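You operate a simulated robot arm through the tools that you are given. There is no shell and no other tool.

The job below is to be done with a simulated robot arm. You get a single attempt, and the scene is never put back.

Task
Free the orange towel's tag with the magnet, put it in the yellow tub and brush that towel clean.
Fine: use the blue lint brush; magnet and brush go back. Set down upright: magnet, lint brush. What is to be rubbed or washed off counts as gone when no trace of it is left.

Only the result counts: the job must be done as asked and must still hold three seconds after the hand-in. Knocking over, shifting, dropping, spilling or breaking anything else fails it. Flat cloth is picked up by pressing the open fingertips on it (5 to 10 N) and closing them slowly along it; thin cloth reads only 2 to 8 mm in the jaws.

Robot
A 6-joint arm with a two-finger gripper, fixed in place. Base frame: the origin is at the foot of the arm, x ahead of it, y to its left, z up; the work surface is at about z = 0.86. Readings come in m, rad, newtons and seconds.
Its first joint turns from -2.897 to 2.897 rad. Payload 3.43 kg.
The TCP is the grasp point between the finger pads, 0.02 m short of the fingertips. In the tool frame z runs along the fingers and y along their closing line. The gripper opens to 0.19 m. The gripper's body begins 0.248 m behind the TCP.
Orientation is told as [roll, pitch, yaw] about the base's x, y, z axes, in that order, counted from this pose: with the fingers straight down and closing along the base's y, the tool's x points along the base's -x, its y along +y and its z along -z.

Tools
- The arm moves only by the tool arm_command. Its argument "targets" is a list that holds one entry, the list of rows, each a list of 7 numbers: the turn, a rotation vector about the base's x, y, z in rad, then the shift along the base's x, y, z in m, then the finger opening in m, from 0 to 0.19. In form: [[[wx, wy, wz, tx, ty, tz, claw], ...]]. A call has 1 to 20 rows; each row shifts and turns the commanded pose from where the row before left it. Each row takes 0.2 s and may step no farther than 0.05 m and 0.15 rad from the row before; otherwise, or with a gripper value out of range, the whole call is refused. A pose out of reach is approached as far as the arm can. The call stops where the force on the tool passes 40 N (or 10 N more than at its start, if that is more) or the arm is blocked; 0.2 s more then pass. Each finger travels about 0.045 m/s and halts on what it meets, pressing with about 23 N; the grip force reading is that of the motor and also rises with nothing between the fingers. The clock runs only during rows and for 0.2 s after the last one: add rows that do not move to give the fingers time. The reply holds the time, the measured pose of the TCP, the force on the tool along the base axes, the opening and the grip force, in the units named above and with some noise, with the torque about the TCP (base axes, N m) and any sound that the robot's microphone picked up.
- Cameras (640 x 400 px; columns grow to the right, rows downward): "scene" is fixed at [0.049, -0.4999, 1.6516]; the picture's right is [0.35, -0.93, 0.00], its down [-0.58, -0.22, -0.78] and it looks along [0.73, 0.28, -0.62] (base axes); focal length 316 px, centre (320, 200). "wrist" rides on the gripper at [0.07, -0.008, -0.288] in the tool frame; the picture's right is [0.12, 0.99, 0.00], its down [-0.96, 0.12, -0.25] and it looks along [-0.25, 0.03, 0.97] (tool axes); focal length 261 px, centre (320, 200). There is no depth. A picture from a camera that has moved, and an enlarged one, comes with that camera's place and axes in the base frame and with its lens.
- camera(camera): a new picture of that camera. No time passes.
- slide_trunk(by): slides the trunk up (or, below 0, down) by that many m; the arm rides with it, the base frame stays. It gives what a move gives, with no picture.
- enlarge(camera, box): a new picture of the part [left, top, right, bottom] of that camera's present view, enlarged. No time passes.
- finish_job(): hands the job in; it is judged then, once.

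Nothing tells you positions but the pictures and the camera data. Unless the task says otherwise, let go and move clear before handing in.

The tools are called after ">>>" as a command line: name --argument value ..., lists and objects as JSON in quotes. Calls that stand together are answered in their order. arm_command: Moves the arm, as the interface text tells. Its arguments: {"type":"object","properties":{"targets":{"type":"array","items":{"type":"array","items":{"type":"array","items":{"type":"number"}}}}},"required":["targets"]} The other tools are called the same way: slide_trunk (by) slides the trunk up or down; camera (camera) takes a picture; enlarge (camera, box) takes an enlarged picture of a part of a camera's view; finish_job () hands the job in.

At the start:

```text
clock: 0.0
eef_pos: [0.6858, -0.2951, 1.2069]
tool_rot: [0.001, 0.001, 0.0]
contact_force: [0.3, 0.4, 0.2]
moment: [0.03, -0.02, 0.05]
finger_gap: 0.1902
finger_force: 0.0
trunk travel left (down, up): [-0.175, 0.065]
```

scene: 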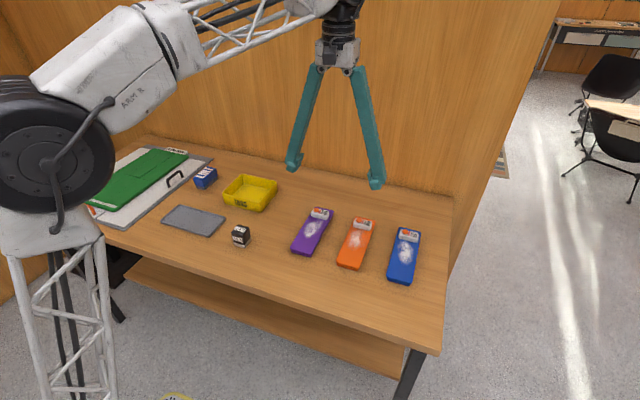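
wrist: 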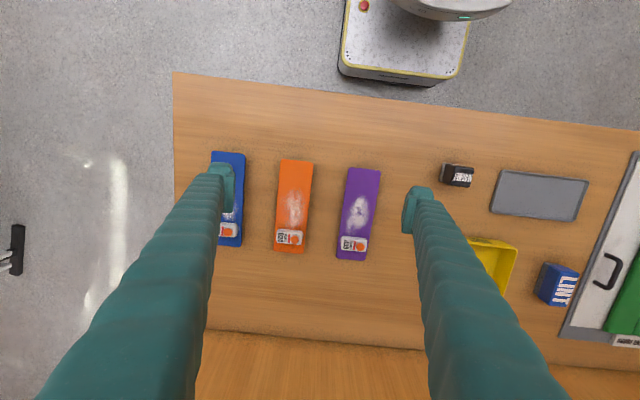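

I see three folded towels (purple, orange, blue) with tags and lint, a black magnet block, a grey mat, a yellow tub, a blue LINT brush and a green cloth. I'll enlarge the views to identify details before moving.

>>> enlarge --camera "scene" --box '[280, 190, 440, 290]'

>>> enlarge --camera "scene" --box '[140, 150, 300, 250]'

>>> enlarge --camera "wrist" --box '[200, 140, 400, 265]'

>>> enlarge --camera "wrist" --box '[430, 150, 640, 350]'

```text
4.00 times, centred on (360, 240) of scene
camera zoom: at [0.049, -0.4999, 1.6516], right [0.35, -0.93, 0.0], down [-0.58, -0.22, -0.78], along [0.73, 0.28, -0.62], focal length 1265 px, centre (160, 40)
```

zoom: 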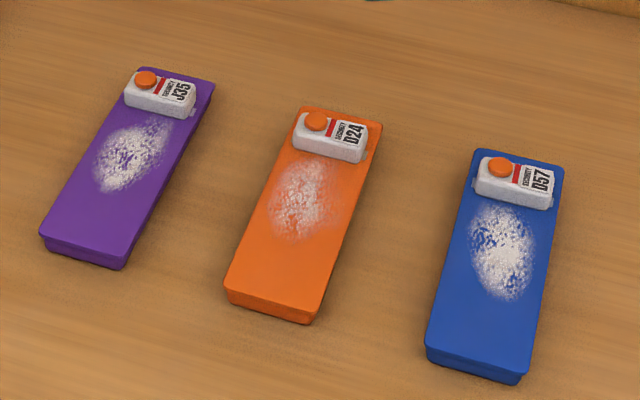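

```text
4.00 times, centred on (220, 200) of scene
camera zoom: at [0.049, -0.4999, 1.6516], right [0.35, -0.93, 0.0], down [-0.58, -0.22, -0.78], along [0.73, 0.28, -0.62], focal length 1265 px, centre (720, 200)
```

zoom: 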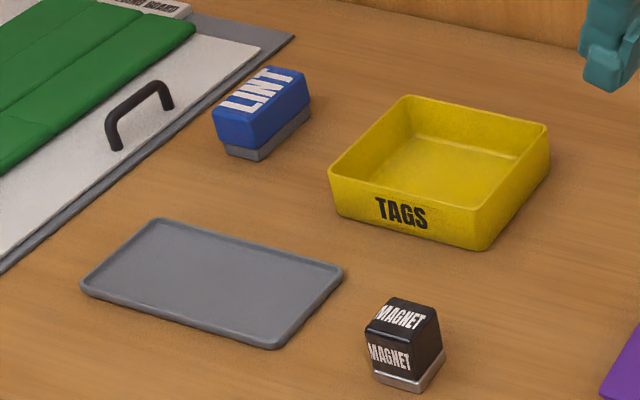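

```text
3.20 times, centred on (300, 202) of wrist
camera zoom: at [0.6147, -0.3053, 1.4957], right [-0.12, 0.99, 0.0], down [0.96, 0.12, 0.25], along [0.25, 0.03, -0.97], focal length 834 px, centre (384, 192)
```

zoom: 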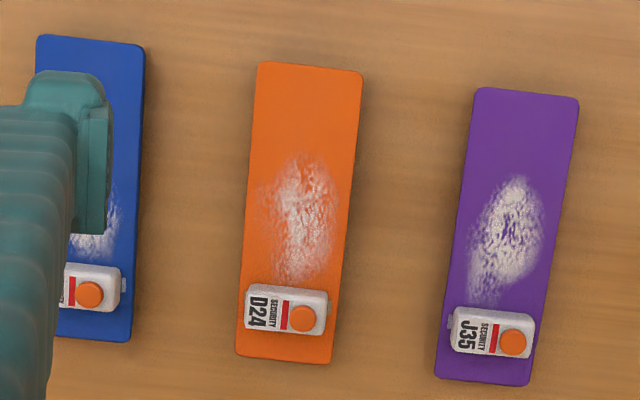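

```text
2.00 times, centred on (535, 250) of wrist
camera zoom: at [0.6147, -0.3053, 1.4957], right [-0.12, 0.99, 0.0], down [0.96, 0.12, 0.25], along [0.25, 0.03, -0.97], focal length 521 px, centre (-110, 100)
```

zoom: 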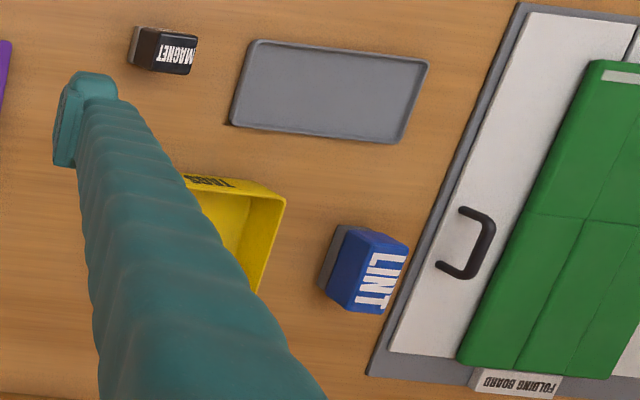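

The magnet is a black block with a steel foot near (0.67, 0.025), and the orange towel carries tag D24. I'll zoom in a little more, then move the wrist camera over the magnet.

>>> enlarge --camera "scene" --box '[216, 215, 264, 245]'

>>> enlarge --camera "scene" --box '[181, 160, 229, 190]'

>>> enlarge --camera "scene" --box '[330, 210, 394, 250]'

>>> arm_command --targets '[[[0, 0, 0, -0.002, 0.046, -0.015, 0.19], [0, 0, 0, -0.002, 0.046, -0.015, 0.19], [0, 0, 0, -0.002, 0.046, -0.015, 0.19], [0, 0, 0, -0.002, 0.046, -0.015, 0.19], [0, 0, 0, -0.002, 0.046, -0.015, 0.19], [0, 0, 0, -0.002, 0.046, -0.015, 0.19], [0, 0, 0, 0, 0.044, -0.015, 0.19], [0, 0, 0, 0, 0, 0, 0.19]]]'

```text
13.33 times, centred on (240, 230) of scene
camera zoom: at [0.049, -0.4999, 1.6516], right [0.35, -0.93, 0.0], down [-0.58, -0.22, -0.78], along [0.73, 0.28, -0.62], focal length 4215 px, centre (1387, -200)
```

zoom: 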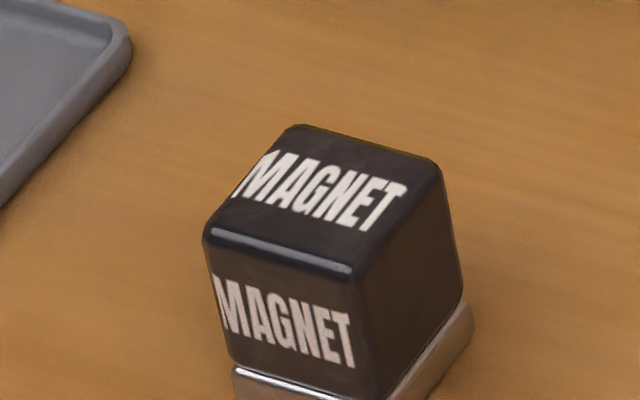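

```text
13.33 times, centred on (205, 175) of scene
camera zoom: at [0.049, -0.4999, 1.6516], right [0.35, -0.93, 0.0], down [-0.58, -0.22, -0.78], along [0.73, 0.28, -0.62], focal length 4215 px, centre (1853, 533)
```

zoom: 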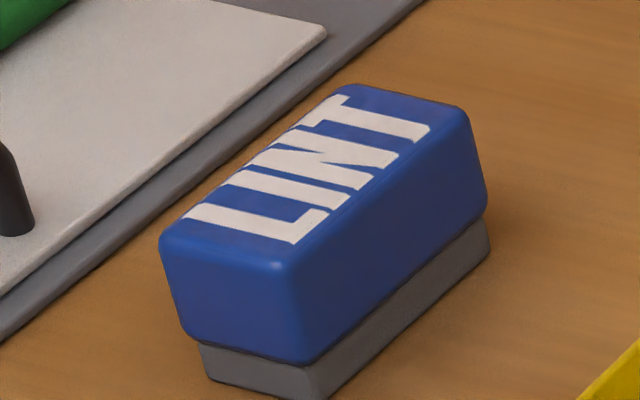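

```text
10.00 times, centred on (362, 230) of scene
camera zoom: at [0.049, -0.4999, 1.6516], right [0.35, -0.93, 0.0], down [-0.58, -0.22, -0.78], along [0.73, 0.28, -0.62], focal length 3162 px, centre (-100, -100)
```

zoom: 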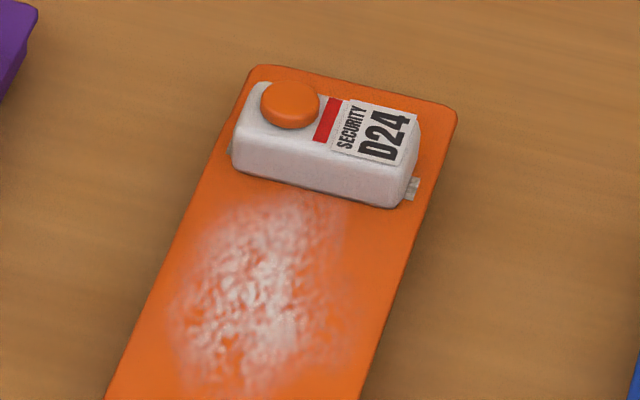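

```text
clock: 1.8
eef_pos: [0.6731, 0.0248, 1.1021]
tool_rot: [0.0, -0.001, 0.0]
contact_force: [0.9, 0.5, 0.3]
moment: [-0.01, -0.01, 0.03]
finger_gap: 0.19
finger_force: 0.0
trunk travel left (down, up): [-0.175, 0.065]
```

The gripper should now be above the magnet. I'll look through the wrist camera.

>>> camera --camera "wrist"

>>> camera --camera "scene"

```text
taken
camera wrist: at [0.6033, 0.0153, 1.3912], right [-0.12, 0.99, 0.0], down [0.96, 0.12, 0.25], along [0.25, 0.03, -0.97], focal length 261 px, centre (320, 200)
```

wrist: 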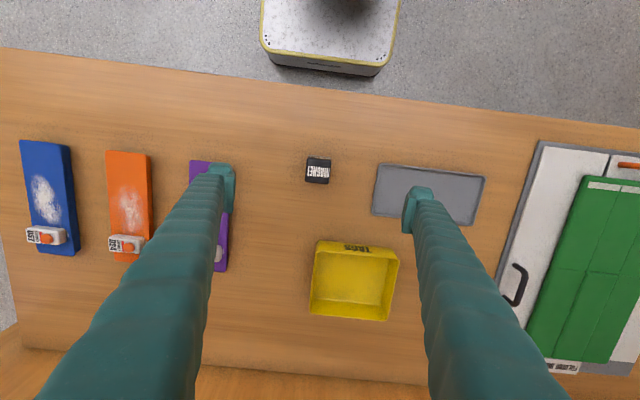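

```text
taken
```

scene: 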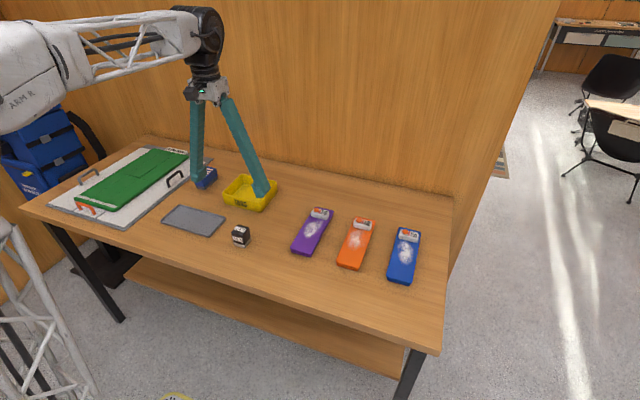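

>>> enlarge --camera "wrist" --box '[280, 145, 360, 195]'

>>> enlarge --camera "wrist" --box '[90, 140, 250, 280]'

>>> enlarge --camera "wrist" --box '[290, 220, 420, 330]'

```text
8.00 times, centred on (320, 170) of wrist
camera zoom: at [0.6033, 0.0153, 1.3912], right [-0.12, 0.99, 0.0], down [0.96, 0.12, 0.25], along [0.25, 0.03, -0.97], focal length 2085 px, centre (320, 440)
```

zoom: 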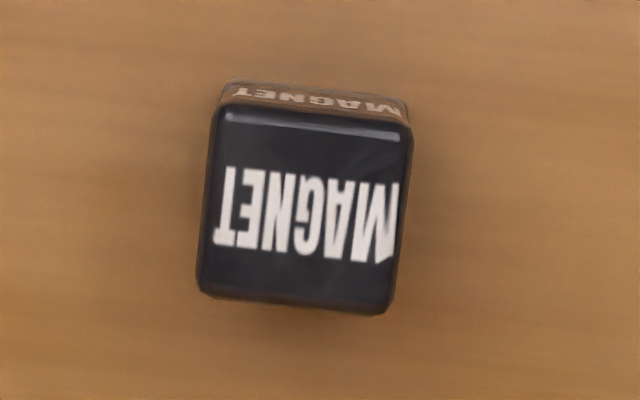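

```text
2.86 times, centred on (170, 210) of wrist
camera zoom: at [0.6033, 0.0153, 1.3912], right [-0.12, 0.99, 0.0], down [0.96, 0.12, 0.25], along [0.25, 0.03, -0.97], focal length 745 px, centre (749, 171)
```

zoom: 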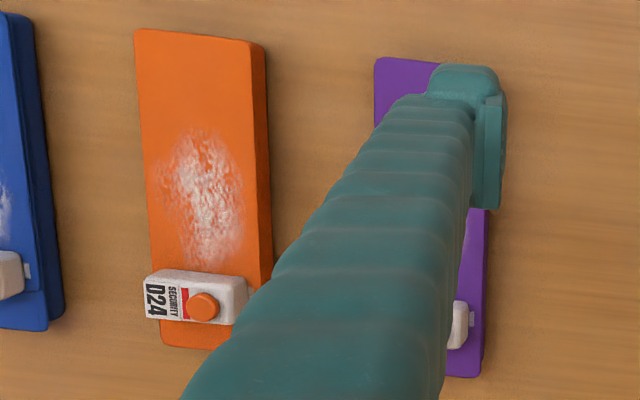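

```text
3.64 times, centred on (355, 275) of wrist
camera zoom: at [0.6033, 0.0153, 1.3912], right [-0.12, 0.99, 0.0], down [0.96, 0.12, 0.25], along [0.25, 0.03, -0.97], focal length 948 px, centre (193, -73)
```

zoom: 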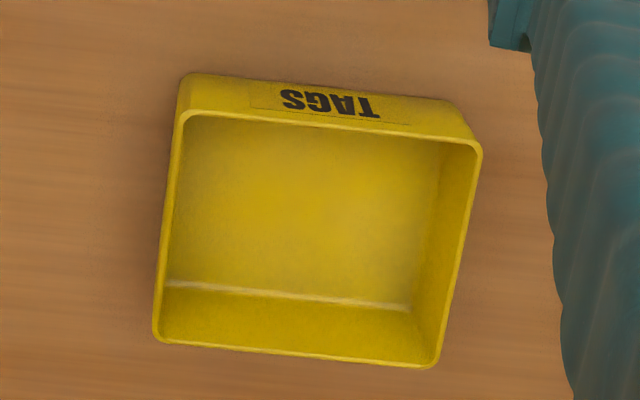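

The magnet's top is about 0.044 m square, centred near (0.672, 0.0195), with its top at z≈0.92. I'll narrow the fingers to stay clear of the grey tray and descend around the magnet.

>>> arm_command --targets '[[[0, 0, 0, -0.001, -0.0053, 0, 0.1], [0, 0, 0, 0, 0, 0, 0.1], [0, 0, 0, 0, 0, 0, 0.1], [0, 0, 0, 0, 0, 0, 0.1], [0, 0, 0, 0, 0, -0.04, 0.1], [0, 0, 0, 0, 0, -0.04, 0.1], [0, 0, 0, 0, 0, -0.03, 0.1], [0, 0, 0, 0, 0, -0.03, 0.1], [0, 0, 0, 0, 0, 0, 0.1]]]'

>>> camera --camera "wrist"

>>> enlarge --camera "scene" --box '[200, 180, 280, 260]'

```text
clock: 3.8
eef_pos: [0.672, 0.0178, 0.9622]
tool_rot: [-0.001, 0.0, 0.0]
contact_force: [0.2, 0.0, -0.6]
moment: [-0.01, 0.02, 0.02]
finger_gap: 0.0997
finger_force: 0.1
trunk travel left (down, up): [-0.175, 0.065]
```

```text
taken
camera wrist: at [0.6004, 0.0098, 1.2501], right [-0.12, 0.99, 0.0], down [0.96, 0.12, 0.25], along [0.25, 0.03, -0.97], focal length 261 px, centre (320, 200)
```

wrist: 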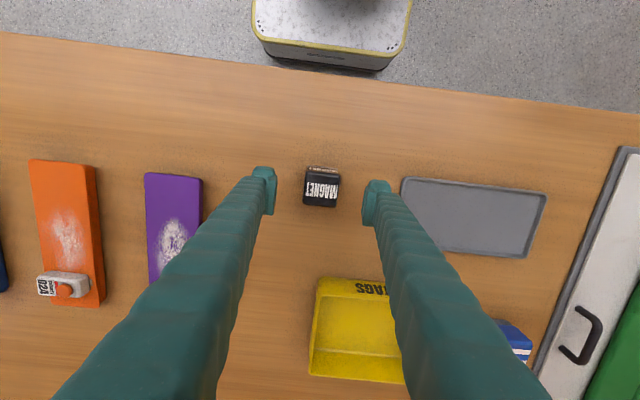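

```text
5.00 times, centred on (240, 220) of scene
camera zoom: at [0.049, -0.4999, 1.6516], right [0.35, -0.93, 0.0], down [-0.58, -0.22, -0.78], along [0.73, 0.28, -0.62], focal length 1581 px, centre (720, 100)
```

zoom: 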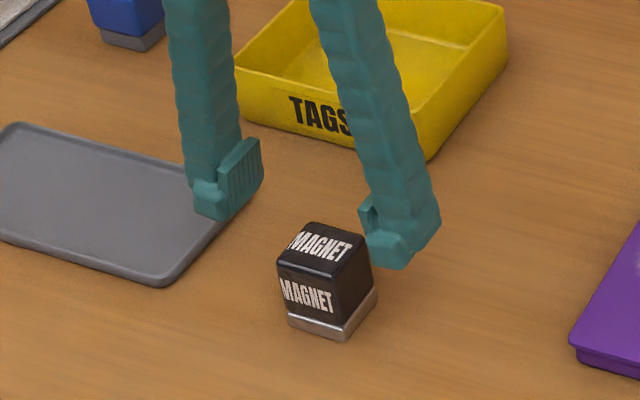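

The magnet sits centred between the fingertips. Now I'll descend to z≈0.90 and close.

>>> arm_command --targets '[[[0, 0, 0, 0, 0.001, -0.02, 0.1], [0, 0, 0, 0, 0, -0.02, 0.1], [0, 0, 0, 0, 0, -0.02, 0.1], [0, 0, 0, 0, 0, 0, 0.1], [0, 0, 0, 0, 0, 0, 0.06], [0, 0, 0, 0, 0, 0, 0.04], [0, 0, 0, 0, 0, 0, 0.03], [0, 0, 0, 0, 0, 0, 0.03], [0, 0, 0, 0, 0, 0, 0.03], [0, 0, 0, 0, 0, 0, 0.03]]]'

>>> camera --camera "wrist"

```text
clock: 6.0
eef_pos: [0.6731, 0.0206, 0.9013]
tool_rot: [0.001, 0.0, 0.0]
contact_force: [0.9, 0.4, -0.2]
moment: [0.01, 0.01, -0.01]
finger_gap: 0.0448
finger_force: 23.0
trunk travel left (down, up): [-0.175, 0.065]
```

```text
taken
camera wrist: at [0.6026, 0.0108, 1.1904], right [-0.12, 0.99, 0.0], down [0.96, 0.12, 0.25], along [0.25, 0.03, -0.97], focal length 261 px, centre (320, 200)
```

wrist: 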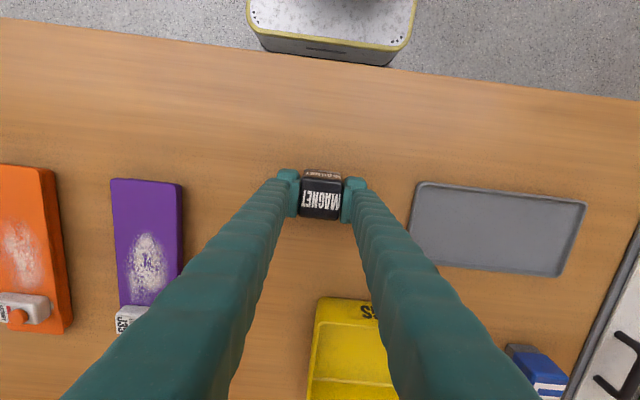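

The magnet is gripped (0.045 m gap). I'll lift it, carry it high towards the orange towel, and look at the tag from there.

>>> arm_command --targets '[[[0, 0, 0, 0, 0, 0.02, 0.03], [0, 0, 0, 0, 0, 0.035, 0.03], [0, 0, 0, 0, 0, 0.035, 0.03], [0, 0, 0, 0, 0, 0.035, 0.03], [0, 0, 0, 0, 0, 0.035, 0.03], [0, 0, 0, 0.0141, -0.0394, 0, 0.03], [0, 0, 0, 0.0141, -0.0394, 0, 0.03], [0, 0, 0, 0.0141, -0.0394, 0, 0.03], [0, 0, 0, 0.0141, -0.0394, 0, 0.03], [0, 0, 0, 0.0141, -0.0394, 0, 0.03], [0, 0, 0, 0.0141, -0.0394, 0, 0.03], [0, 0, 0, 0.0141, -0.0394, 0, 0.03], [0, 0, 0, 0.0141, -0.0394, 0, 0.03], [0, 0, 0, 0.0141, -0.0394, 0, 0.03], [0, 0, 0, 0, 0, 0, 0.03]]]'

>>> camera --camera "wrist"

>>> camera --camera "scene"

```text
clock: 9.2
eef_pos: [0.8003, -0.3356, 1.064]
tool_rot: [0.0, 0.0, 0.003]
contact_force: [-0.2, -0.5, 0.2]
moment: [0.02, 0.06, 0.04]
finger_gap: 0.03
finger_force: 0.0
trunk travel left (down, up): [-0.175, 0.065]
```

```text
taken
camera wrist: at [0.7302, -0.3443, 1.3523], right [-0.12, 0.99, 0.0], down [0.96, 0.12, 0.25], along [0.25, 0.03, -0.97], focal length 261 px, centre (320, 200)
```

wrist: 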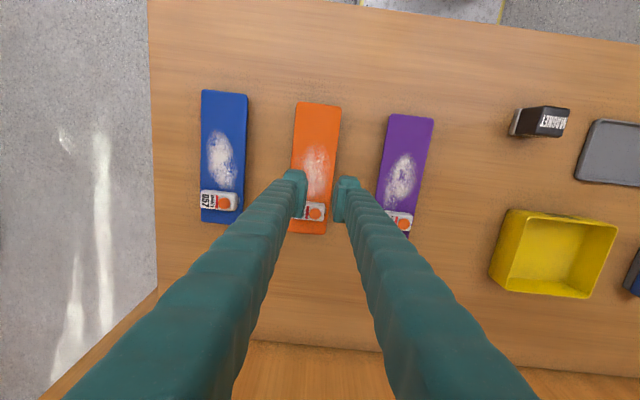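

```text
taken
```

scene: 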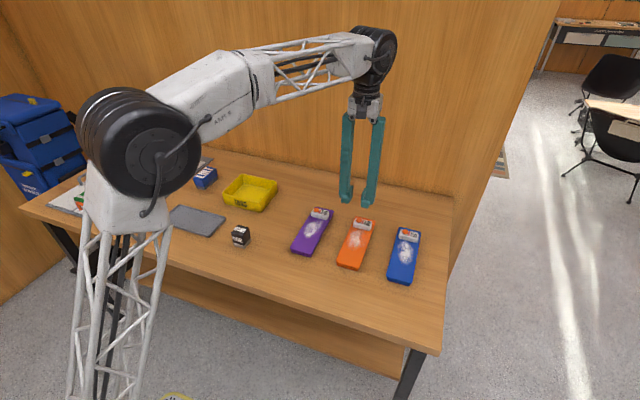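

The gap reads 0.03: the magnet slipped out of the fingers and seems still to be standing on the table. I'll check its state closely.

>>> enlarge --camera "scene" --box '[216, 215, 264, 255]'

>>> enlarge --camera "wrist" --box '[490, 90, 590, 150]'

>>> enlarge --camera "wrist" --box '[180, 80, 450, 250]'

```text
10.00 times, centred on (240, 235) of scene
camera zoom: at [0.049, -0.4999, 1.6516], right [0.35, -0.93, 0.0], down [-0.58, -0.22, -0.78], along [0.73, 0.28, -0.62], focal length 3162 px, centre (1120, -150)
```

zoom: 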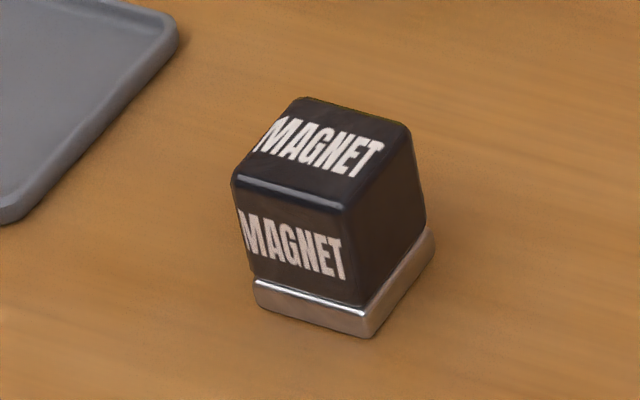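

```text
6.40 times, centred on (540, 120) of wrist
camera zoom: at [0.7302, -0.3443, 1.3523], right [-0.12, 0.99, 0.0], down [0.96, 0.12, 0.25], along [0.25, 0.03, -0.97], focal length 1668 px, centre (-1088, 712)
```

zoom: 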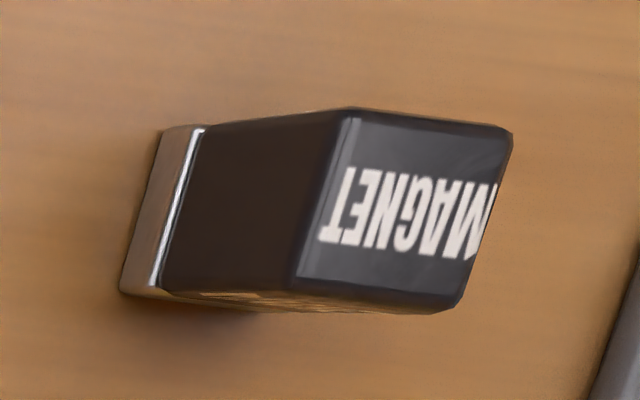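

```text
2.35 times, centred on (315, 165) of wrist
camera zoom: at [0.7302, -0.3443, 1.3523], right [-0.12, 0.99, 0.0], down [0.96, 0.12, 0.25], along [0.25, 0.03, -0.97], focal length 613 px, centre (332, 282)
```

zoom: 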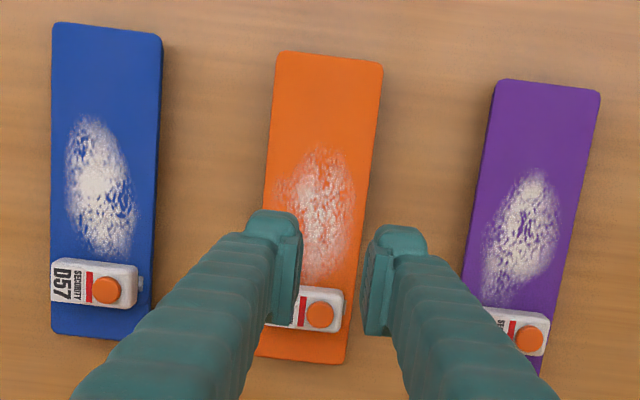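

The magnet still stands upright where it was, so it simply slid out. I'll go back, re-check its position, and grip it a bit lower with a slow lift.

>>> arm_command --targets '[[[0, 0, 0, -0.0141, 0.0394, 0, 0.1], [0, 0, 0, -0.0141, 0.0394, 0, 0.1], [0, 0, 0, -0.0141, 0.0394, 0, 0.1], [0, 0, 0, -0.0141, 0.0394, 0, 0.1], [0, 0, 0, -0.0141, 0.0394, 0, 0.1], [0, 0, 0, -0.0141, 0.0394, 0, 0.1], [0, 0, 0, -0.0141, 0.0394, 0, 0.1], [0, 0, 0, -0.0141, 0.0394, 0, 0.1], [0, 0, 0, -0.0141, 0.0394, 0, 0.1], [0, 0, 0, 0, 0, -0.035, 0.1], [0, 0, 0, 0, 0, -0.035, 0.1], [0, 0, 0, 0, 0, -0.03, 0.1], [0, 0, 0, 0, 0, 0, 0.1]]]'

>>> enlarge --camera "wrist" --box '[240, 140, 400, 240]'

>>> enlarge --camera "scene" --box '[210, 200, 274, 250]'

```text
clock: 12.0
eef_pos: [0.6721, 0.0175, 0.96]
tool_rot: [0.001, 0.0, 0.002]
contact_force: [0.6, -0.3, 0.4]
moment: [0.02, 0.03, 0.03]
finger_gap: 0.0999
finger_force: 0.0
trunk travel left (down, up): [-0.175, 0.065]
```

```text
4.00 times, centred on (320, 190) of wrist
camera zoom: at [0.6013, 0.009, 1.2491], right [-0.12, 0.99, 0.0], down [0.96, 0.12, 0.25], along [0.25, 0.03, -0.97], focal length 1043 px, centre (320, 240)
```

zoom: 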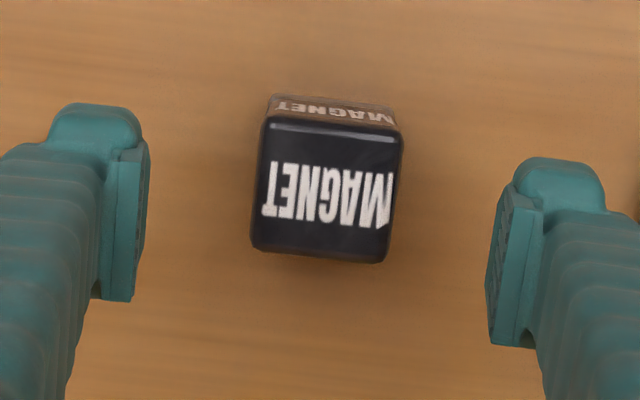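

```text
8.00 times, centred on (242, 225) of scene
camera zoom: at [0.049, -0.4999, 1.6516], right [0.35, -0.93, 0.0], down [-0.58, -0.22, -0.78], along [0.73, 0.28, -0.62], focal length 2529 px, centre (944, 0)
```

zoom: 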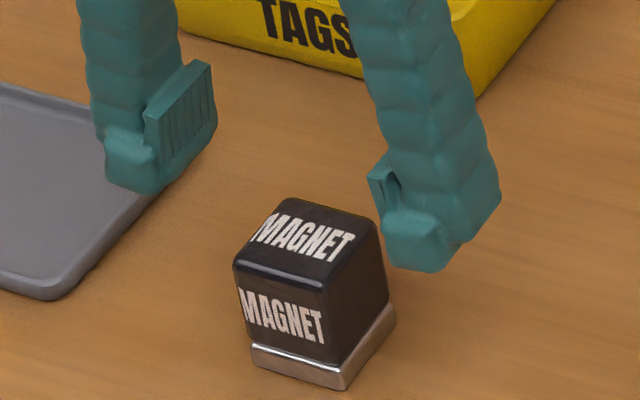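

The magnet is aligned and undisturbed, centred near (0.670, 0.0195). I'll descend a bit lower this time, close, wait, and lift very slowly while watching the gap.

>>> arm_command --targets '[[[0, 0, 0, -0.001, 0, -0.02, 0.1], [0, 0, 0, 0, 0, -0.02, 0.1], [0, 0, 0, 0, 0, -0.02, 0.1], [0, 0, 0, 0, 0, -0.009, 0.1], [0, 0, 0, 0, 0, 0, 0.06], [0, 0, 0, 0, 0, 0, 0.04], [0, 0, 0, 0, 0, 0, 0.02], [0, 0, 0, 0, 0, 0, 0.02], [0, 0, 0, 0, 0, 0, 0.02], [0, 0, 0, 0, 0, 0, 0.02], [0, 0, 0, 0, 0, 0, 0.02], [0, 0, 0, 0, 0, 0, 0.02]]]'

>>> arm_command --targets '[[[0, 0, 0, 0, 0, 0.002, 0.02], [0, 0, 0, 0, 0, 0.003, 0.02], [0, 0, 0, 0, 0, 0.003, 0.02]]]'

>>> enlarge --camera "scene" --box '[210, 200, 274, 250]'

```text
clock: 14.6
eef_pos: [0.6721, 0.0189, 0.8931]
tool_rot: [0.001, 0.0, 0.0]
contact_force: [-0.3, 0.7, 0.2]
moment: [0.0, -0.01, 0.0]
finger_gap: 0.0451
finger_force: 23.3
trunk travel left (down, up): [-0.175, 0.065]
```

```text
clock: 15.4
eef_pos: [0.6712, 0.0198, 0.9017]
tool_rot: [0.0, -0.001, 0.0]
contact_force: [0.6, -0.4, -0.7]
moment: [0.04, -0.02, 0.03]
finger_gap: 0.0452
finger_force: 22.8
trunk travel left (down, up): [-0.175, 0.065]
```

```text
8.00 times, centred on (242, 225) of scene
camera zoom: at [0.049, -0.4999, 1.6516], right [0.35, -0.93, 0.0], down [-0.58, -0.22, -0.78], along [0.73, 0.28, -0.62], focal length 2529 px, centre (944, 0)
```

zoom: 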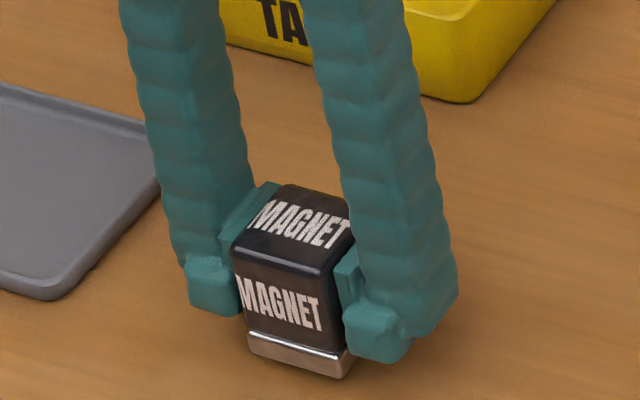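

It appears to be lifting this time. I'll continue gently and look again.

>>> arm_command --targets '[[[0, 0, 0, 0, 0, 0.004, 0.02], [0, 0, 0, 0, 0, 0.006, 0.02], [0, 0, 0, 0, 0, 0.01, 0.02], [0, 0, 0, 0, 0, 0.01, 0.02]]]'

>>> enlarge --camera "scene" --box '[210, 200, 274, 250]'

>>> enlarge --camera "wrist" --box '[240, 140, 400, 240]'

```text
clock: 16.4
eef_pos: [0.6714, 0.0188, 0.9313]
tool_rot: [0.001, 0.0, 0.0]
contact_force: [0.8, 0.1, -1.9]
moment: [0.03, -0.01, 0.0]
finger_gap: 0.0449
finger_force: 22.6
trunk travel left (down, up): [-0.175, 0.065]
```

```text
8.00 times, centred on (242, 225) of scene
camera zoom: at [0.049, -0.4999, 1.6516], right [0.35, -0.93, 0.0], down [-0.58, -0.22, -0.78], along [0.73, 0.28, -0.62], focal length 2529 px, centre (944, 0)
```

zoom: 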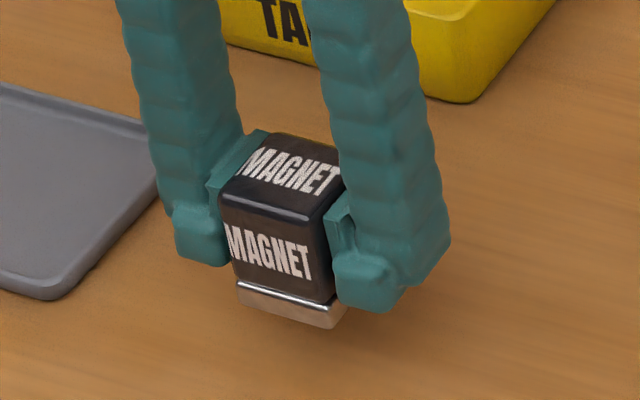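

```text
4.00 times, centred on (320, 190) of wrist
camera zoom: at [0.6012, 0.0099, 1.2197], right [-0.12, 0.99, 0.0], down [0.96, 0.12, 0.25], along [0.25, 0.03, -0.97], focal length 1043 px, centre (320, 240)
```

zoom: 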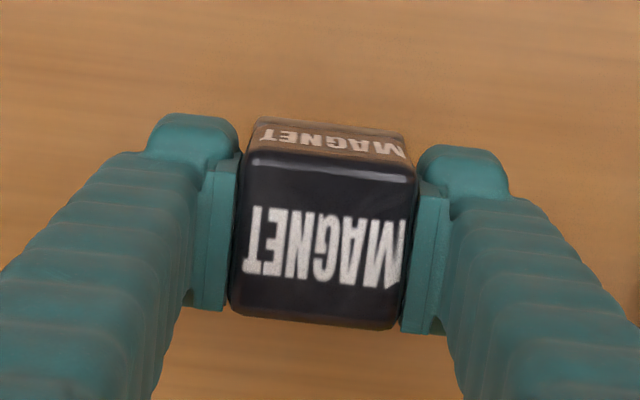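

The magnet is held firmly now and off the table. I'll raise it smoothly and carry it at moderate speed to a viewing spot short of the orange tag.

>>> arm_command --targets '[[[0, 0, 0, 0, 0, 0.01, 0.02], [0, 0, 0, 0, 0, 0.015, 0.02], [0, 0, 0, 0, 0, 0.02, 0.02], [0, 0, 0, 0, 0, 0.02, 0.02], [0, 0, 0, 0, 0, 0.02, 0.02], [0, 0, 0, 0, 0, 0.015, 0.02], [0, 0, 0, 0, 0, 0.01, 0.02], [0, 0, 0, 0.002, -0.008, 0, 0.02], [0, 0, 0, 0.004, -0.016, 0, 0.02], [0, 0, 0, 0.005, -0.024, 0, 0.02], [0, 0, 0, 0.005, -0.024, 0, 0.02], [0, 0, 0, 0.005, -0.024, 0, 0.02], [0, 0, 0, 0.005, -0.024, 0, 0.02]]]'

>>> camera --camera "scene"

```text
clock: 19.2
eef_pos: [0.6982, -0.1015, 1.0424]
tool_rot: [0.0, 0.001, 0.002]
contact_force: [-0.7, 0.4, -0.6]
moment: [-0.06, -0.01, -0.04]
finger_gap: 0.0452
finger_force: 22.9
trunk travel left (down, up): [-0.175, 0.065]
```

```text
taken
```

scene: 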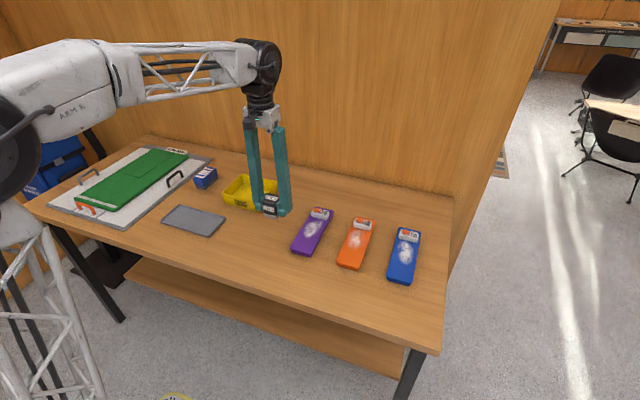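

The magnet is holding. I'll carry on to the viewing spot near the orange towel.

>>> arm_command --targets '[[[0, 0, 0, 0.0052, -0.0236, 0, 0.02], [0, 0, 0, 0.0052, -0.0236, 0, 0.02], [0, 0, 0, 0.0052, -0.0236, 0, 0.02], [0, 0, 0, 0.0052, -0.0236, 0, 0.02], [0, 0, 0, 0.0052, -0.0236, 0, 0.02], [0, 0, 0, 0.0052, -0.0236, 0, 0.02], [0, 0, 0, 0.0052, -0.0236, 0, 0.02], [0, 0, 0, 0.0052, -0.0236, 0, 0.02], [0, 0, 0, 0.0052, -0.0236, 0, 0.02], [0, 0, 0, 0.0032, -0.0156, 0, 0.02], [0, 0, 0, 0.002, -0.008, 0, 0.02], [0, 0, 0, 0, 0, 0, 0.02]]]'

>>> camera --camera "wrist"

>>> enlarge --camera "wrist" --box '[260, 140, 400, 300]'

```text
clock: 21.8
eef_pos: [0.7498, -0.3355, 1.0406]
tool_rot: [0.001, 0.0, 0.002]
contact_force: [1.0, 0.2, -1.0]
moment: [-0.01, 0.04, 0.0]
finger_gap: 0.0449
finger_force: 23.0
trunk travel left (down, up): [-0.175, 0.065]
```

```text
taken
camera wrist: at [0.6788, -0.3448, 1.3294], right [-0.12, 0.99, 0.0], down [0.96, 0.12, 0.25], along [0.25, 0.03, -0.97], focal length 261 px, centre (320, 200)
```

wrist: 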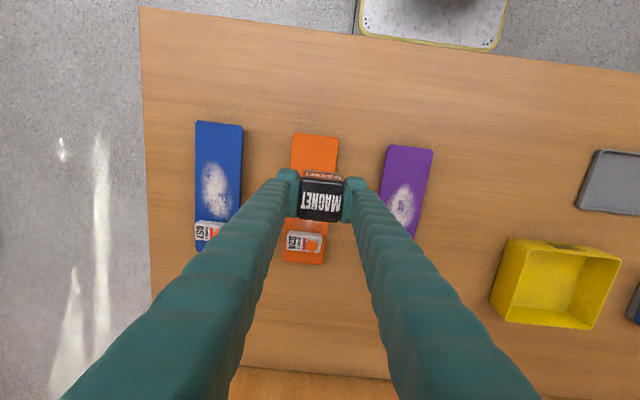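

```text
2.50 times, centred on (330, 220) of wrist
camera zoom: at [0.6788, -0.3448, 1.3294], right [-0.12, 0.99, 0.0], down [0.96, 0.12, 0.25], along [0.25, 0.03, -0.97], focal length 652 px, centre (295, 150)
```

zoom: 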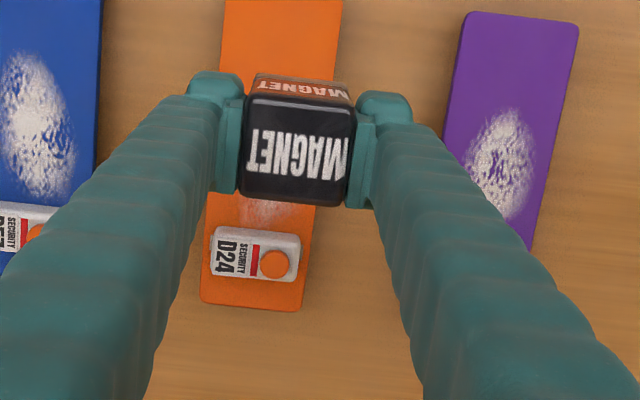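

The dome of tag D24 works out at about (0.872, -0.336), top near z≈0.905. I'll move over it and come down to just above.

>>> arm_command --targets '[[[0, 0, 0, 0.01, 0, 0, 0.02], [0, 0, 0, 0.02, 0, 0, 0.02], [0, 0, 0, 0.025, 0, 0, 0.02], [0, 0, 0, 0.025, 0, 0, 0.02], [0, 0, 0, 0.025, 0, 0, 0.02], [0, 0, 0, 0.0132, -0.0006, 0, 0.02], [0, 0, 0, 0.005, 0, 0, 0.02], [0, 0, 0, 0, 0, -0.01, 0.02], [0, 0, 0, 0, 0, -0.02, 0.02], [0, 0, 0, 0, 0, -0.02, 0.02], [0, 0, 0, 0, 0, -0.02, 0.02], [0, 0, 0, 0, 0, -0.01, 0.02], [0, 0, 0, 0, 0, 0, 0.02]]]'

>>> enlarge --camera "scene" --box '[310, 180, 410, 260]'

>>> enlarge --camera "wrist" --box '[240, 130, 400, 250]'

```text
clock: 24.6
eef_pos: [0.8718, -0.3381, 0.9608]
tool_rot: [0.0, -0.001, -0.001]
contact_force: [0.5, -0.3, -2.0]
moment: [0.04, 0.01, 0.04]
finger_gap: 0.0449
finger_force: 23.2
trunk travel left (down, up): [-0.175, 0.065]
```

```text
5.00 times, centred on (360, 220) of scene
camera zoom: at [0.049, -0.4999, 1.6516], right [0.35, -0.93, 0.0], down [-0.58, -0.22, -0.78], along [0.73, 0.28, -0.62], focal length 1581 px, centre (120, 100)
```

zoom: 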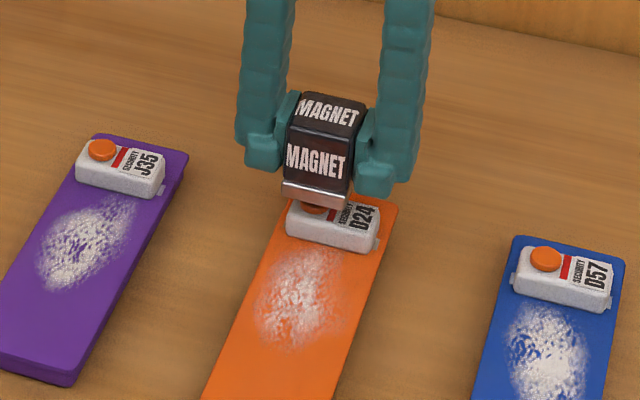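

```text
3.33 times, centred on (320, 190) of wrist
camera zoom: at [0.8013, -0.3471, 1.2497], right [-0.12, 0.99, 0.0], down [0.96, 0.12, 0.25], along [0.25, 0.03, -0.97], focal length 869 px, centre (320, 233)
```

zoom: 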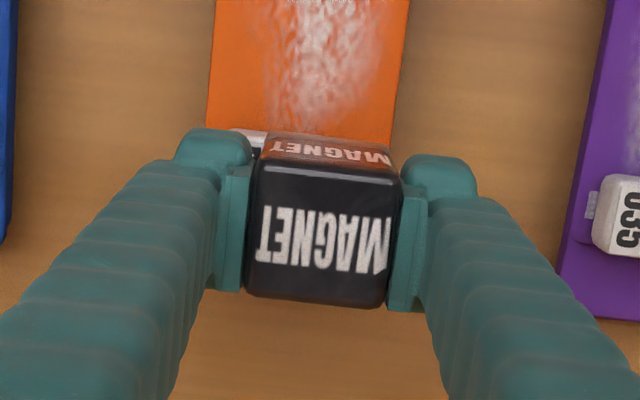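

The magnet is lined up over D24's dome with a couple of centimetres to go. I'll lower it slowly and watch the force and any sound.

>>> arm_command --targets '[[[0, 0, 0, 0, 0, -0.004, 0.02], [0, 0, 0, 0, 0, -0.004, 0.02], [0, 0, 0, 0, 0, -0.004, 0.02], [0, 0, 0, 0, 0, -0.003, 0.02], [0, 0, 0, 0, 0, -0.002, 0.02], [0, 0, 0, 0, 0, 0, 0.02]]]'

>>> enlarge --camera "scene" --box '[330, 190, 390, 240]'

```text
clock: 26.0
eef_pos: [0.873, -0.3369, 0.9433]
tool_rot: [0.002, 0.001, 0.0]
contact_force: [-0.9, 0.6, 4.9]
moment: [0.02, 0.03, 0.01]
finger_gap: 0.0447
finger_force: 22.6
trunk travel left (down, up): [-0.175, 0.065]
```

```text
8.00 times, centred on (360, 215) of scene
camera zoom: at [0.049, -0.4999, 1.6516], right [0.35, -0.93, 0.0], down [-0.58, -0.22, -0.78], along [0.73, 0.28, -0.62], focal length 2529 px, centre (0, 80)
```

zoom: 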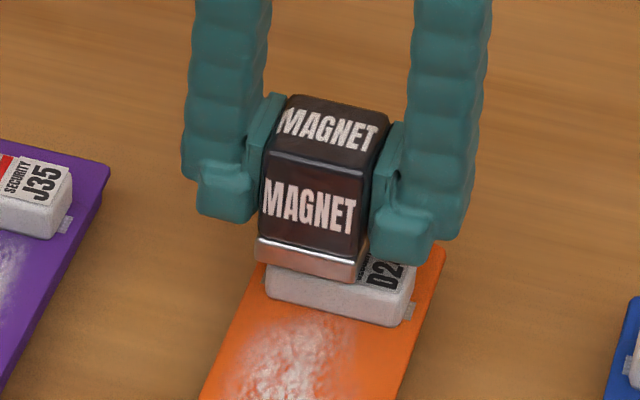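

There is light contact (about 5–6 N). I'll press marginally more and dwell, listening for a click.

>>> arm_command --targets '[[[0, 0, 0, 0, 0, -0.001, 0.02], [0, 0, 0, 0, 0, 0, 0.02], [0, 0, 0, 0, 0, 0, 0.02], [0, 0, 0, 0, 0, 0, 0.02], [0, 0, 0, 0, 0, 0, 0.02], [0, 0, 0, 0, 0, 0, 0.02]]]'

>>> enlarge --camera "scene" --box '[330, 190, 390, 240]'

```text
clock: 27.4
eef_pos: [0.872, -0.3383, 0.9432]
tool_rot: [0.001, 0.0, 0.0]
contact_force: [1.3, 0.3, 14.8]
moment: [0.02, 0.03, 0.01]
finger_gap: 0.045
finger_force: 22.7
trunk travel left (down, up): [-0.175, 0.065]
```

```text
8.00 times, centred on (360, 215) of scene
camera zoom: at [0.049, -0.4999, 1.6516], right [0.35, -0.93, 0.0], down [-0.58, -0.22, -0.78], along [0.73, 0.28, -0.62], focal length 2529 px, centre (0, 80)
```

zoom: 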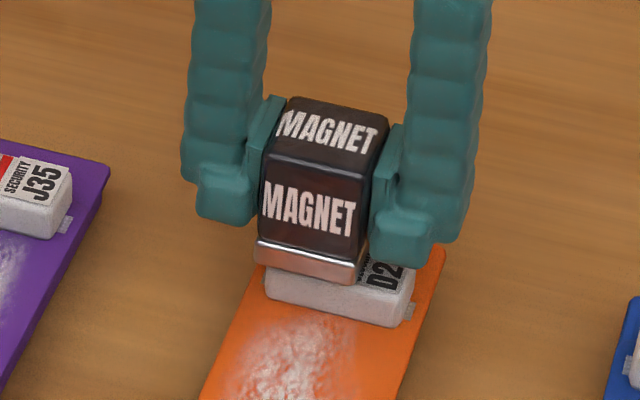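

The magnet is pressed with about 15 N. I'll dwell longer at this pressure, then check.

>>> arm_command --targets '[[[0, 0, 0, 0, 0, 0, 0.02], [0, 0, 0, 0, 0, 0, 0.02], [0, 0, 0, 0, 0, 0, 0.02], [0, 0, 0, 0, 0, 0, 0.02], [0, 0, 0, 0, 0, 0, 0.02], [0, 0, 0, 0, 0, 0, 0.02], [0, 0, 0, 0, 0, 0, 0.02], [0, 0, 0, 0, 0, 0, 0.02], [0, 0, 0, 0, 0, 0, 0.02], [0, 0, 0, 0, 0, 0, 0.02]]]'

>>> enlarge --camera "scene" --box '[330, 190, 390, 240]'

```text
clock: 29.6
eef_pos: [0.8724, -0.3369, 0.9431]
tool_rot: [0.001, 0.0, 0.001]
contact_force: [-0.3, 0.5, 12.7]
moment: [0.0, 0.06, -0.01]
finger_gap: 0.0448
finger_force: 23.3
trunk travel left (down, up): [-0.175, 0.065]
```

```text
8.00 times, centred on (360, 215) of scene
camera zoom: at [0.049, -0.4999, 1.6516], right [0.35, -0.93, 0.0], down [-0.58, -0.22, -0.78], along [0.73, 0.28, -0.62], focal length 2529 px, centre (0, 80)
```

zoom: 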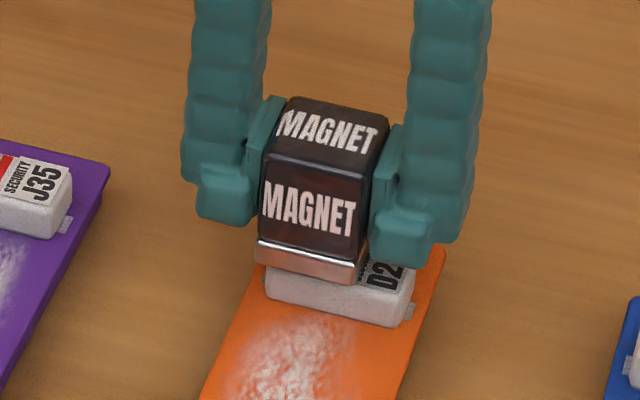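

No sound was heard. I'll lift the magnet slowly a little and see whether anything about the tag changed.

>>> arm_command --targets '[[[0, 0, 0, 0, 0, 0.002, 0.02], [0, 0, 0, 0, 0, 0.004, 0.02], [0, 0, 0, 0, 0, 0.006, 0.02], [0, 0, 0, 0, 0, 0.01, 0.02], [0, 0, 0, 0, 0, 0.01, 0.02]]]'

>>> enlarge --camera "scene" --box '[330, 180, 400, 240]'

```text
clock: 30.8
eef_pos: [0.8728, -0.3371, 0.9747]
tool_rot: [0.001, 0.0, 0.001]
contact_force: [1.1, -0.8, -2.9]
moment: [0.02, 0.01, 0.01]
finger_gap: 0.0449
finger_force: 22.9
trunk travel left (down, up): [-0.175, 0.065]
```

```text
6.67 times, centred on (365, 210) of scene
camera zoom: at [0.049, -0.4999, 1.6516], right [0.35, -0.93, 0.0], down [-0.58, -0.22, -0.78], along [0.73, 0.28, -0.62], focal length 2108 px, centre (20, 133)
```

zoom: 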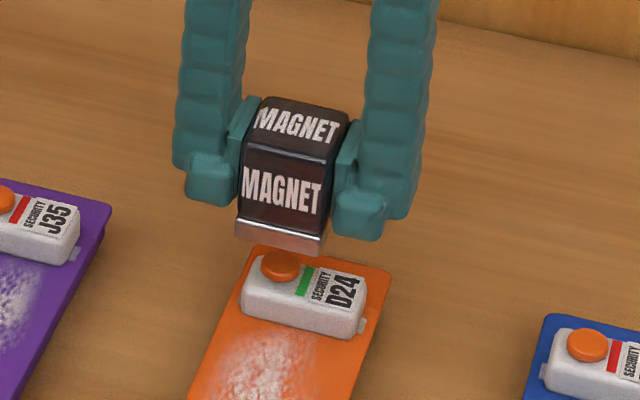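

The tag's stripe turned from red to green, so D24 is freed. Now I'll carry the magnet back along the same path to its original spot.

>>> arm_command --targets '[[[0, 0, 0, 0, 0, 0.01, 0.02], [0, 0, 0, 0, 0, 0.02, 0.02], [0, 0, 0, 0, 0, 0.02, 0.02], [0, 0, 0, 0, 0, 0.016, 0.02], [0, 0, 0, -0.01, 0, 0, 0.02], [0, 0, 0, -0.02, 0, 0, 0.02], [0, 0, 0, -0.025, 0, 0, 0.02], [0, 0, 0, -0.025, 0, 0, 0.02], [0, 0, 0, -0.025, 0, 0, 0.02], [0, 0, 0, -0.0182, 0.0006, 0, 0.02], [0, 0, 0, -0.003, 0.012, 0, 0.02], [0, 0, 0, -0.005, 0.024, 0, 0.02], [0, 0, 0, -0.005, 0.024, 0, 0.02], [0, 0, 0, -0.005, 0.024, 0, 0.02], [0, 0, 0, -0.005, 0.024, 0, 0.02], [0, 0, 0, -0.005, 0.024, 0, 0.02], [0, 0, 0, -0.005, 0.024, 0, 0.02], [0, 0, 0, -0.005, 0.024, 0, 0.02], [0, 0, 0, -0.005, 0.024, 0, 0.02], [0, 0, 0, -0.005, 0.024, 0, 0.02]]]'

```text
clock: 35.0
eef_pos: [0.7016, -0.1107, 1.0404]
tool_rot: [-0.001, 0.0, 0.002]
contact_force: [-0.2, 0.1, -1.9]
moment: [0.07, 0.0, -0.01]
finger_gap: 0.0449
finger_force: 22.7
trunk travel left (down, up): [-0.175, 0.065]
```

The magnet is still held. I'll finish the way back and descend to just above the table.

>>> arm_command --targets '[[[0, 0, 0, -0.005, 0.024, 0, 0.02], [0, 0, 0, -0.005, 0.024, 0, 0.02], [0, 0, 0, -0.005, 0.024, 0, 0.02], [0, 0, 0, -0.005, 0.024, 0, 0.02], [0, 0, 0, -0.005, 0.02, 0, 0.02], [0, 0, 0, -0.005, 0.012, 0, 0.02], [0, 0, 0, 0, 0, -0.01, 0.02], [0, 0, 0, 0, 0, -0.02, 0.02], [0, 0, 0, 0, 0, -0.02, 0.02], [0, 0, 0, 0, 0, -0.02, 0.02], [0, 0, 0, 0, 0, -0.02, 0.02], [0, 0, 0, 0, 0, -0.02, 0.02], [0, 0, 0, 0, 0, -0.02, 0.02], [0, 0, 0, 0, 0, -0.01, 0.02], [0, 0, 0, 0, 0, 0, 0.02]]]'

>>> enlarge --camera "scene" --box '[210, 200, 274, 250]'

```text
clock: 38.2
eef_pos: [0.6699, 0.0214, 0.9018]
tool_rot: [0.001, 0.0, 0.0]
contact_force: [-0.5, 0.2, -1.8]
moment: [0.02, -0.01, -0.01]
finger_gap: 0.045
finger_force: 22.7
trunk travel left (down, up): [-0.175, 0.065]
```

```text
8.00 times, centred on (242, 225) of scene
camera zoom: at [0.049, -0.4999, 1.6516], right [0.35, -0.93, 0.0], down [-0.58, -0.22, -0.78], along [0.73, 0.28, -0.62], focal length 2529 px, centre (944, 0)
```

zoom: 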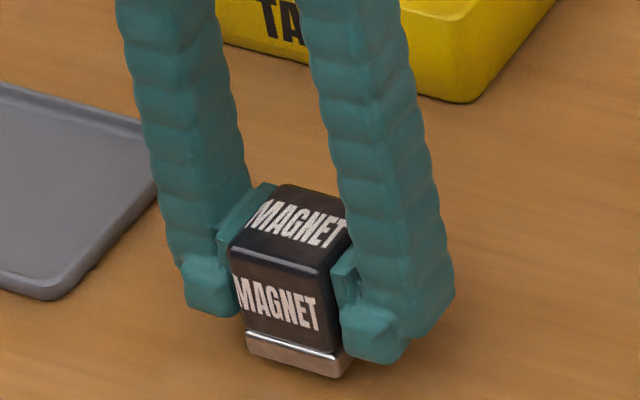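

It's in the same place as when first lifted, 8 mm up. I'll lower the last bit gently.

>>> arm_command --targets '[[[0, 0, 0, 0, 0, -0.003, 0.02], [0, 0, 0, 0, 0, -0.002, 0.02], [0, 0, 0, 0, 0, -0.002, 0.02], [0, 0, 0, 0, 0, 0, 0.02]]]'

>>> arm_command --targets '[[[0, 0, 0, 0, 0, -0.001, 0.02], [0, 0, 0, 0, 0, 0, 0.02]]]'

```text
clock: 39.2
eef_pos: [0.6715, 0.0207, 0.8952]
tool_rot: [0.002, 0.0, -0.001]
contact_force: [0.4, 0.0, -1.3]
moment: [0.04, -0.01, 0.01]
finger_gap: 0.0451
finger_force: 23.2
trunk travel left (down, up): [-0.175, 0.065]
```

```text
clock: 39.8
eef_pos: [0.6715, 0.0197, 0.8931]
tool_rot: [0.001, 0.0, -0.001]
contact_force: [-0.1, -0.3, -1.9]
moment: [-0.02, 0.02, -0.02]
finger_gap: 0.045
finger_force: 22.9
trunk travel left (down, up): [-0.175, 0.065]
```

No table contact yet, since the force still shows the magnet's weight. I'll lower by another millimetre at a time.

>>> arm_command --targets '[[[0, 0, 0, 0, 0, -0.001, 0.02], [0, 0, 0, 0, 0, 0, 0.02]]]'

>>> enlarge --camera "scene" --box '[210, 200, 274, 250]'

```text
clock: 40.4
eef_pos: [0.6719, 0.019, 0.8932]
tool_rot: [0.001, -0.002, 0.0]
contact_force: [1.4, -0.3, 13.5]
moment: [0.02, 0.18, -0.02]
finger_gap: 0.0449
finger_force: 23.0
trunk travel left (down, up): [-0.175, 0.065]
```

```text
8.00 times, centred on (242, 225) of scene
camera zoom: at [0.049, -0.4999, 1.6516], right [0.35, -0.93, 0.0], down [-0.58, -0.22, -0.78], along [0.73, 0.28, -0.62], focal length 2529 px, centre (944, 0)
```

zoom: 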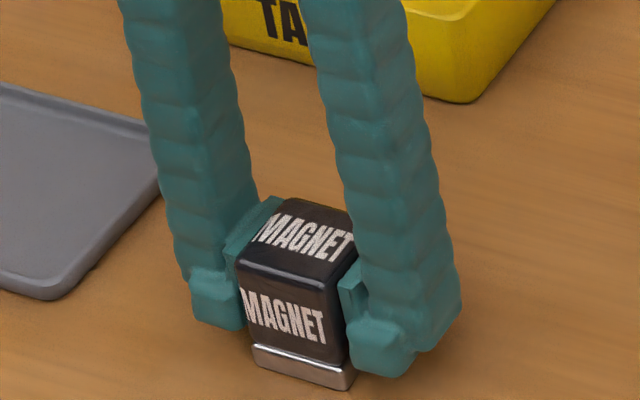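

The magnet is on the table. I'll relieve the pressure, open and rise straight up.

>>> arm_command --targets '[[[0, 0, 0, 0, 0, 0.001, 0.02], [0, 0, 0, 0, 0, 0, 0.05], [0, 0, 0, 0, 0, 0, 0.07], [0, 0, 0, 0, 0, 0, 0.09], [0, 0, 0, 0, 0, 0, 0.1], [0, 0, 0, 0, 0, 0, 0.1], [0, 0, 0, 0, 0, 0, 0.1], [0, 0, 0, 0, 0, 0, 0.1], [0, 0, 0, 0, 0, 0.02, 0.1], [0, 0, 0, 0, 0, 0.04, 0.1], [0, 0, 0, 0, 0, 0.04, 0.1], [0, 0, 0, 0, 0, 0.05, 0.1], [0, 0, 0, 0, 0, 0, 0.1]]]'

>>> camera --camera "wrist"

>>> enlarge --camera "scene" --box '[210, 200, 274, 250]'

```text
clock: 43.2
eef_pos: [0.6742, 0.023, 1.0411]
tool_rot: [0.002, -0.002, 0.001]
contact_force: [0.5, 0.2, 0.5]
moment: [0.0, -0.01, -0.01]
finger_gap: 0.1
finger_force: 0.0
trunk travel left (down, up): [-0.175, 0.065]
```

```text
taken
camera wrist: at [0.6035, 0.013, 1.3304], right [-0.12, 0.99, 0.0], down [0.96, 0.12, 0.25], along [0.25, 0.03, -0.97], focal length 261 px, centre (320, 200)
```

wrist: 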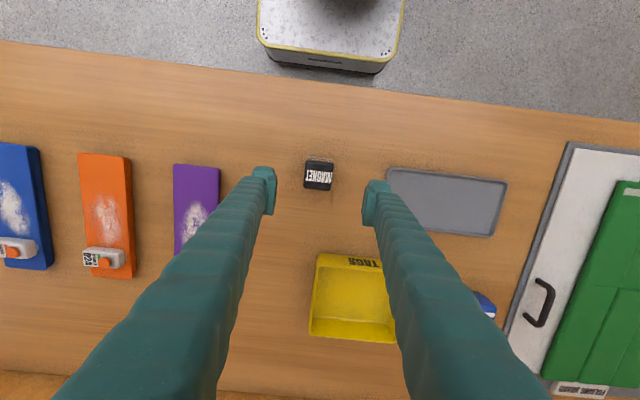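

```text
8.00 times, centred on (242, 225) of scene
camera zoom: at [0.049, -0.4999, 1.6516], right [0.35, -0.93, 0.0], down [-0.58, -0.22, -0.78], along [0.73, 0.28, -0.62], focal length 2529 px, centre (944, 0)
```

zoom: 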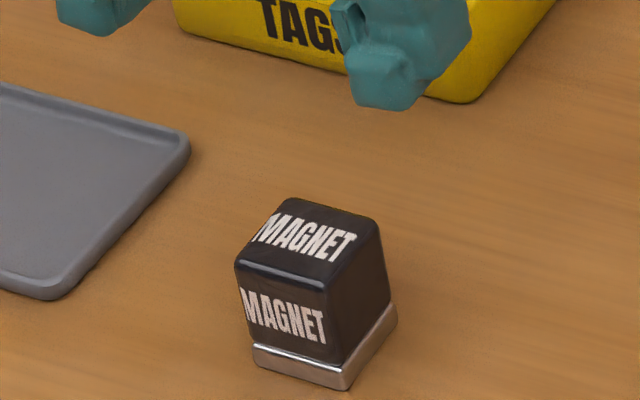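

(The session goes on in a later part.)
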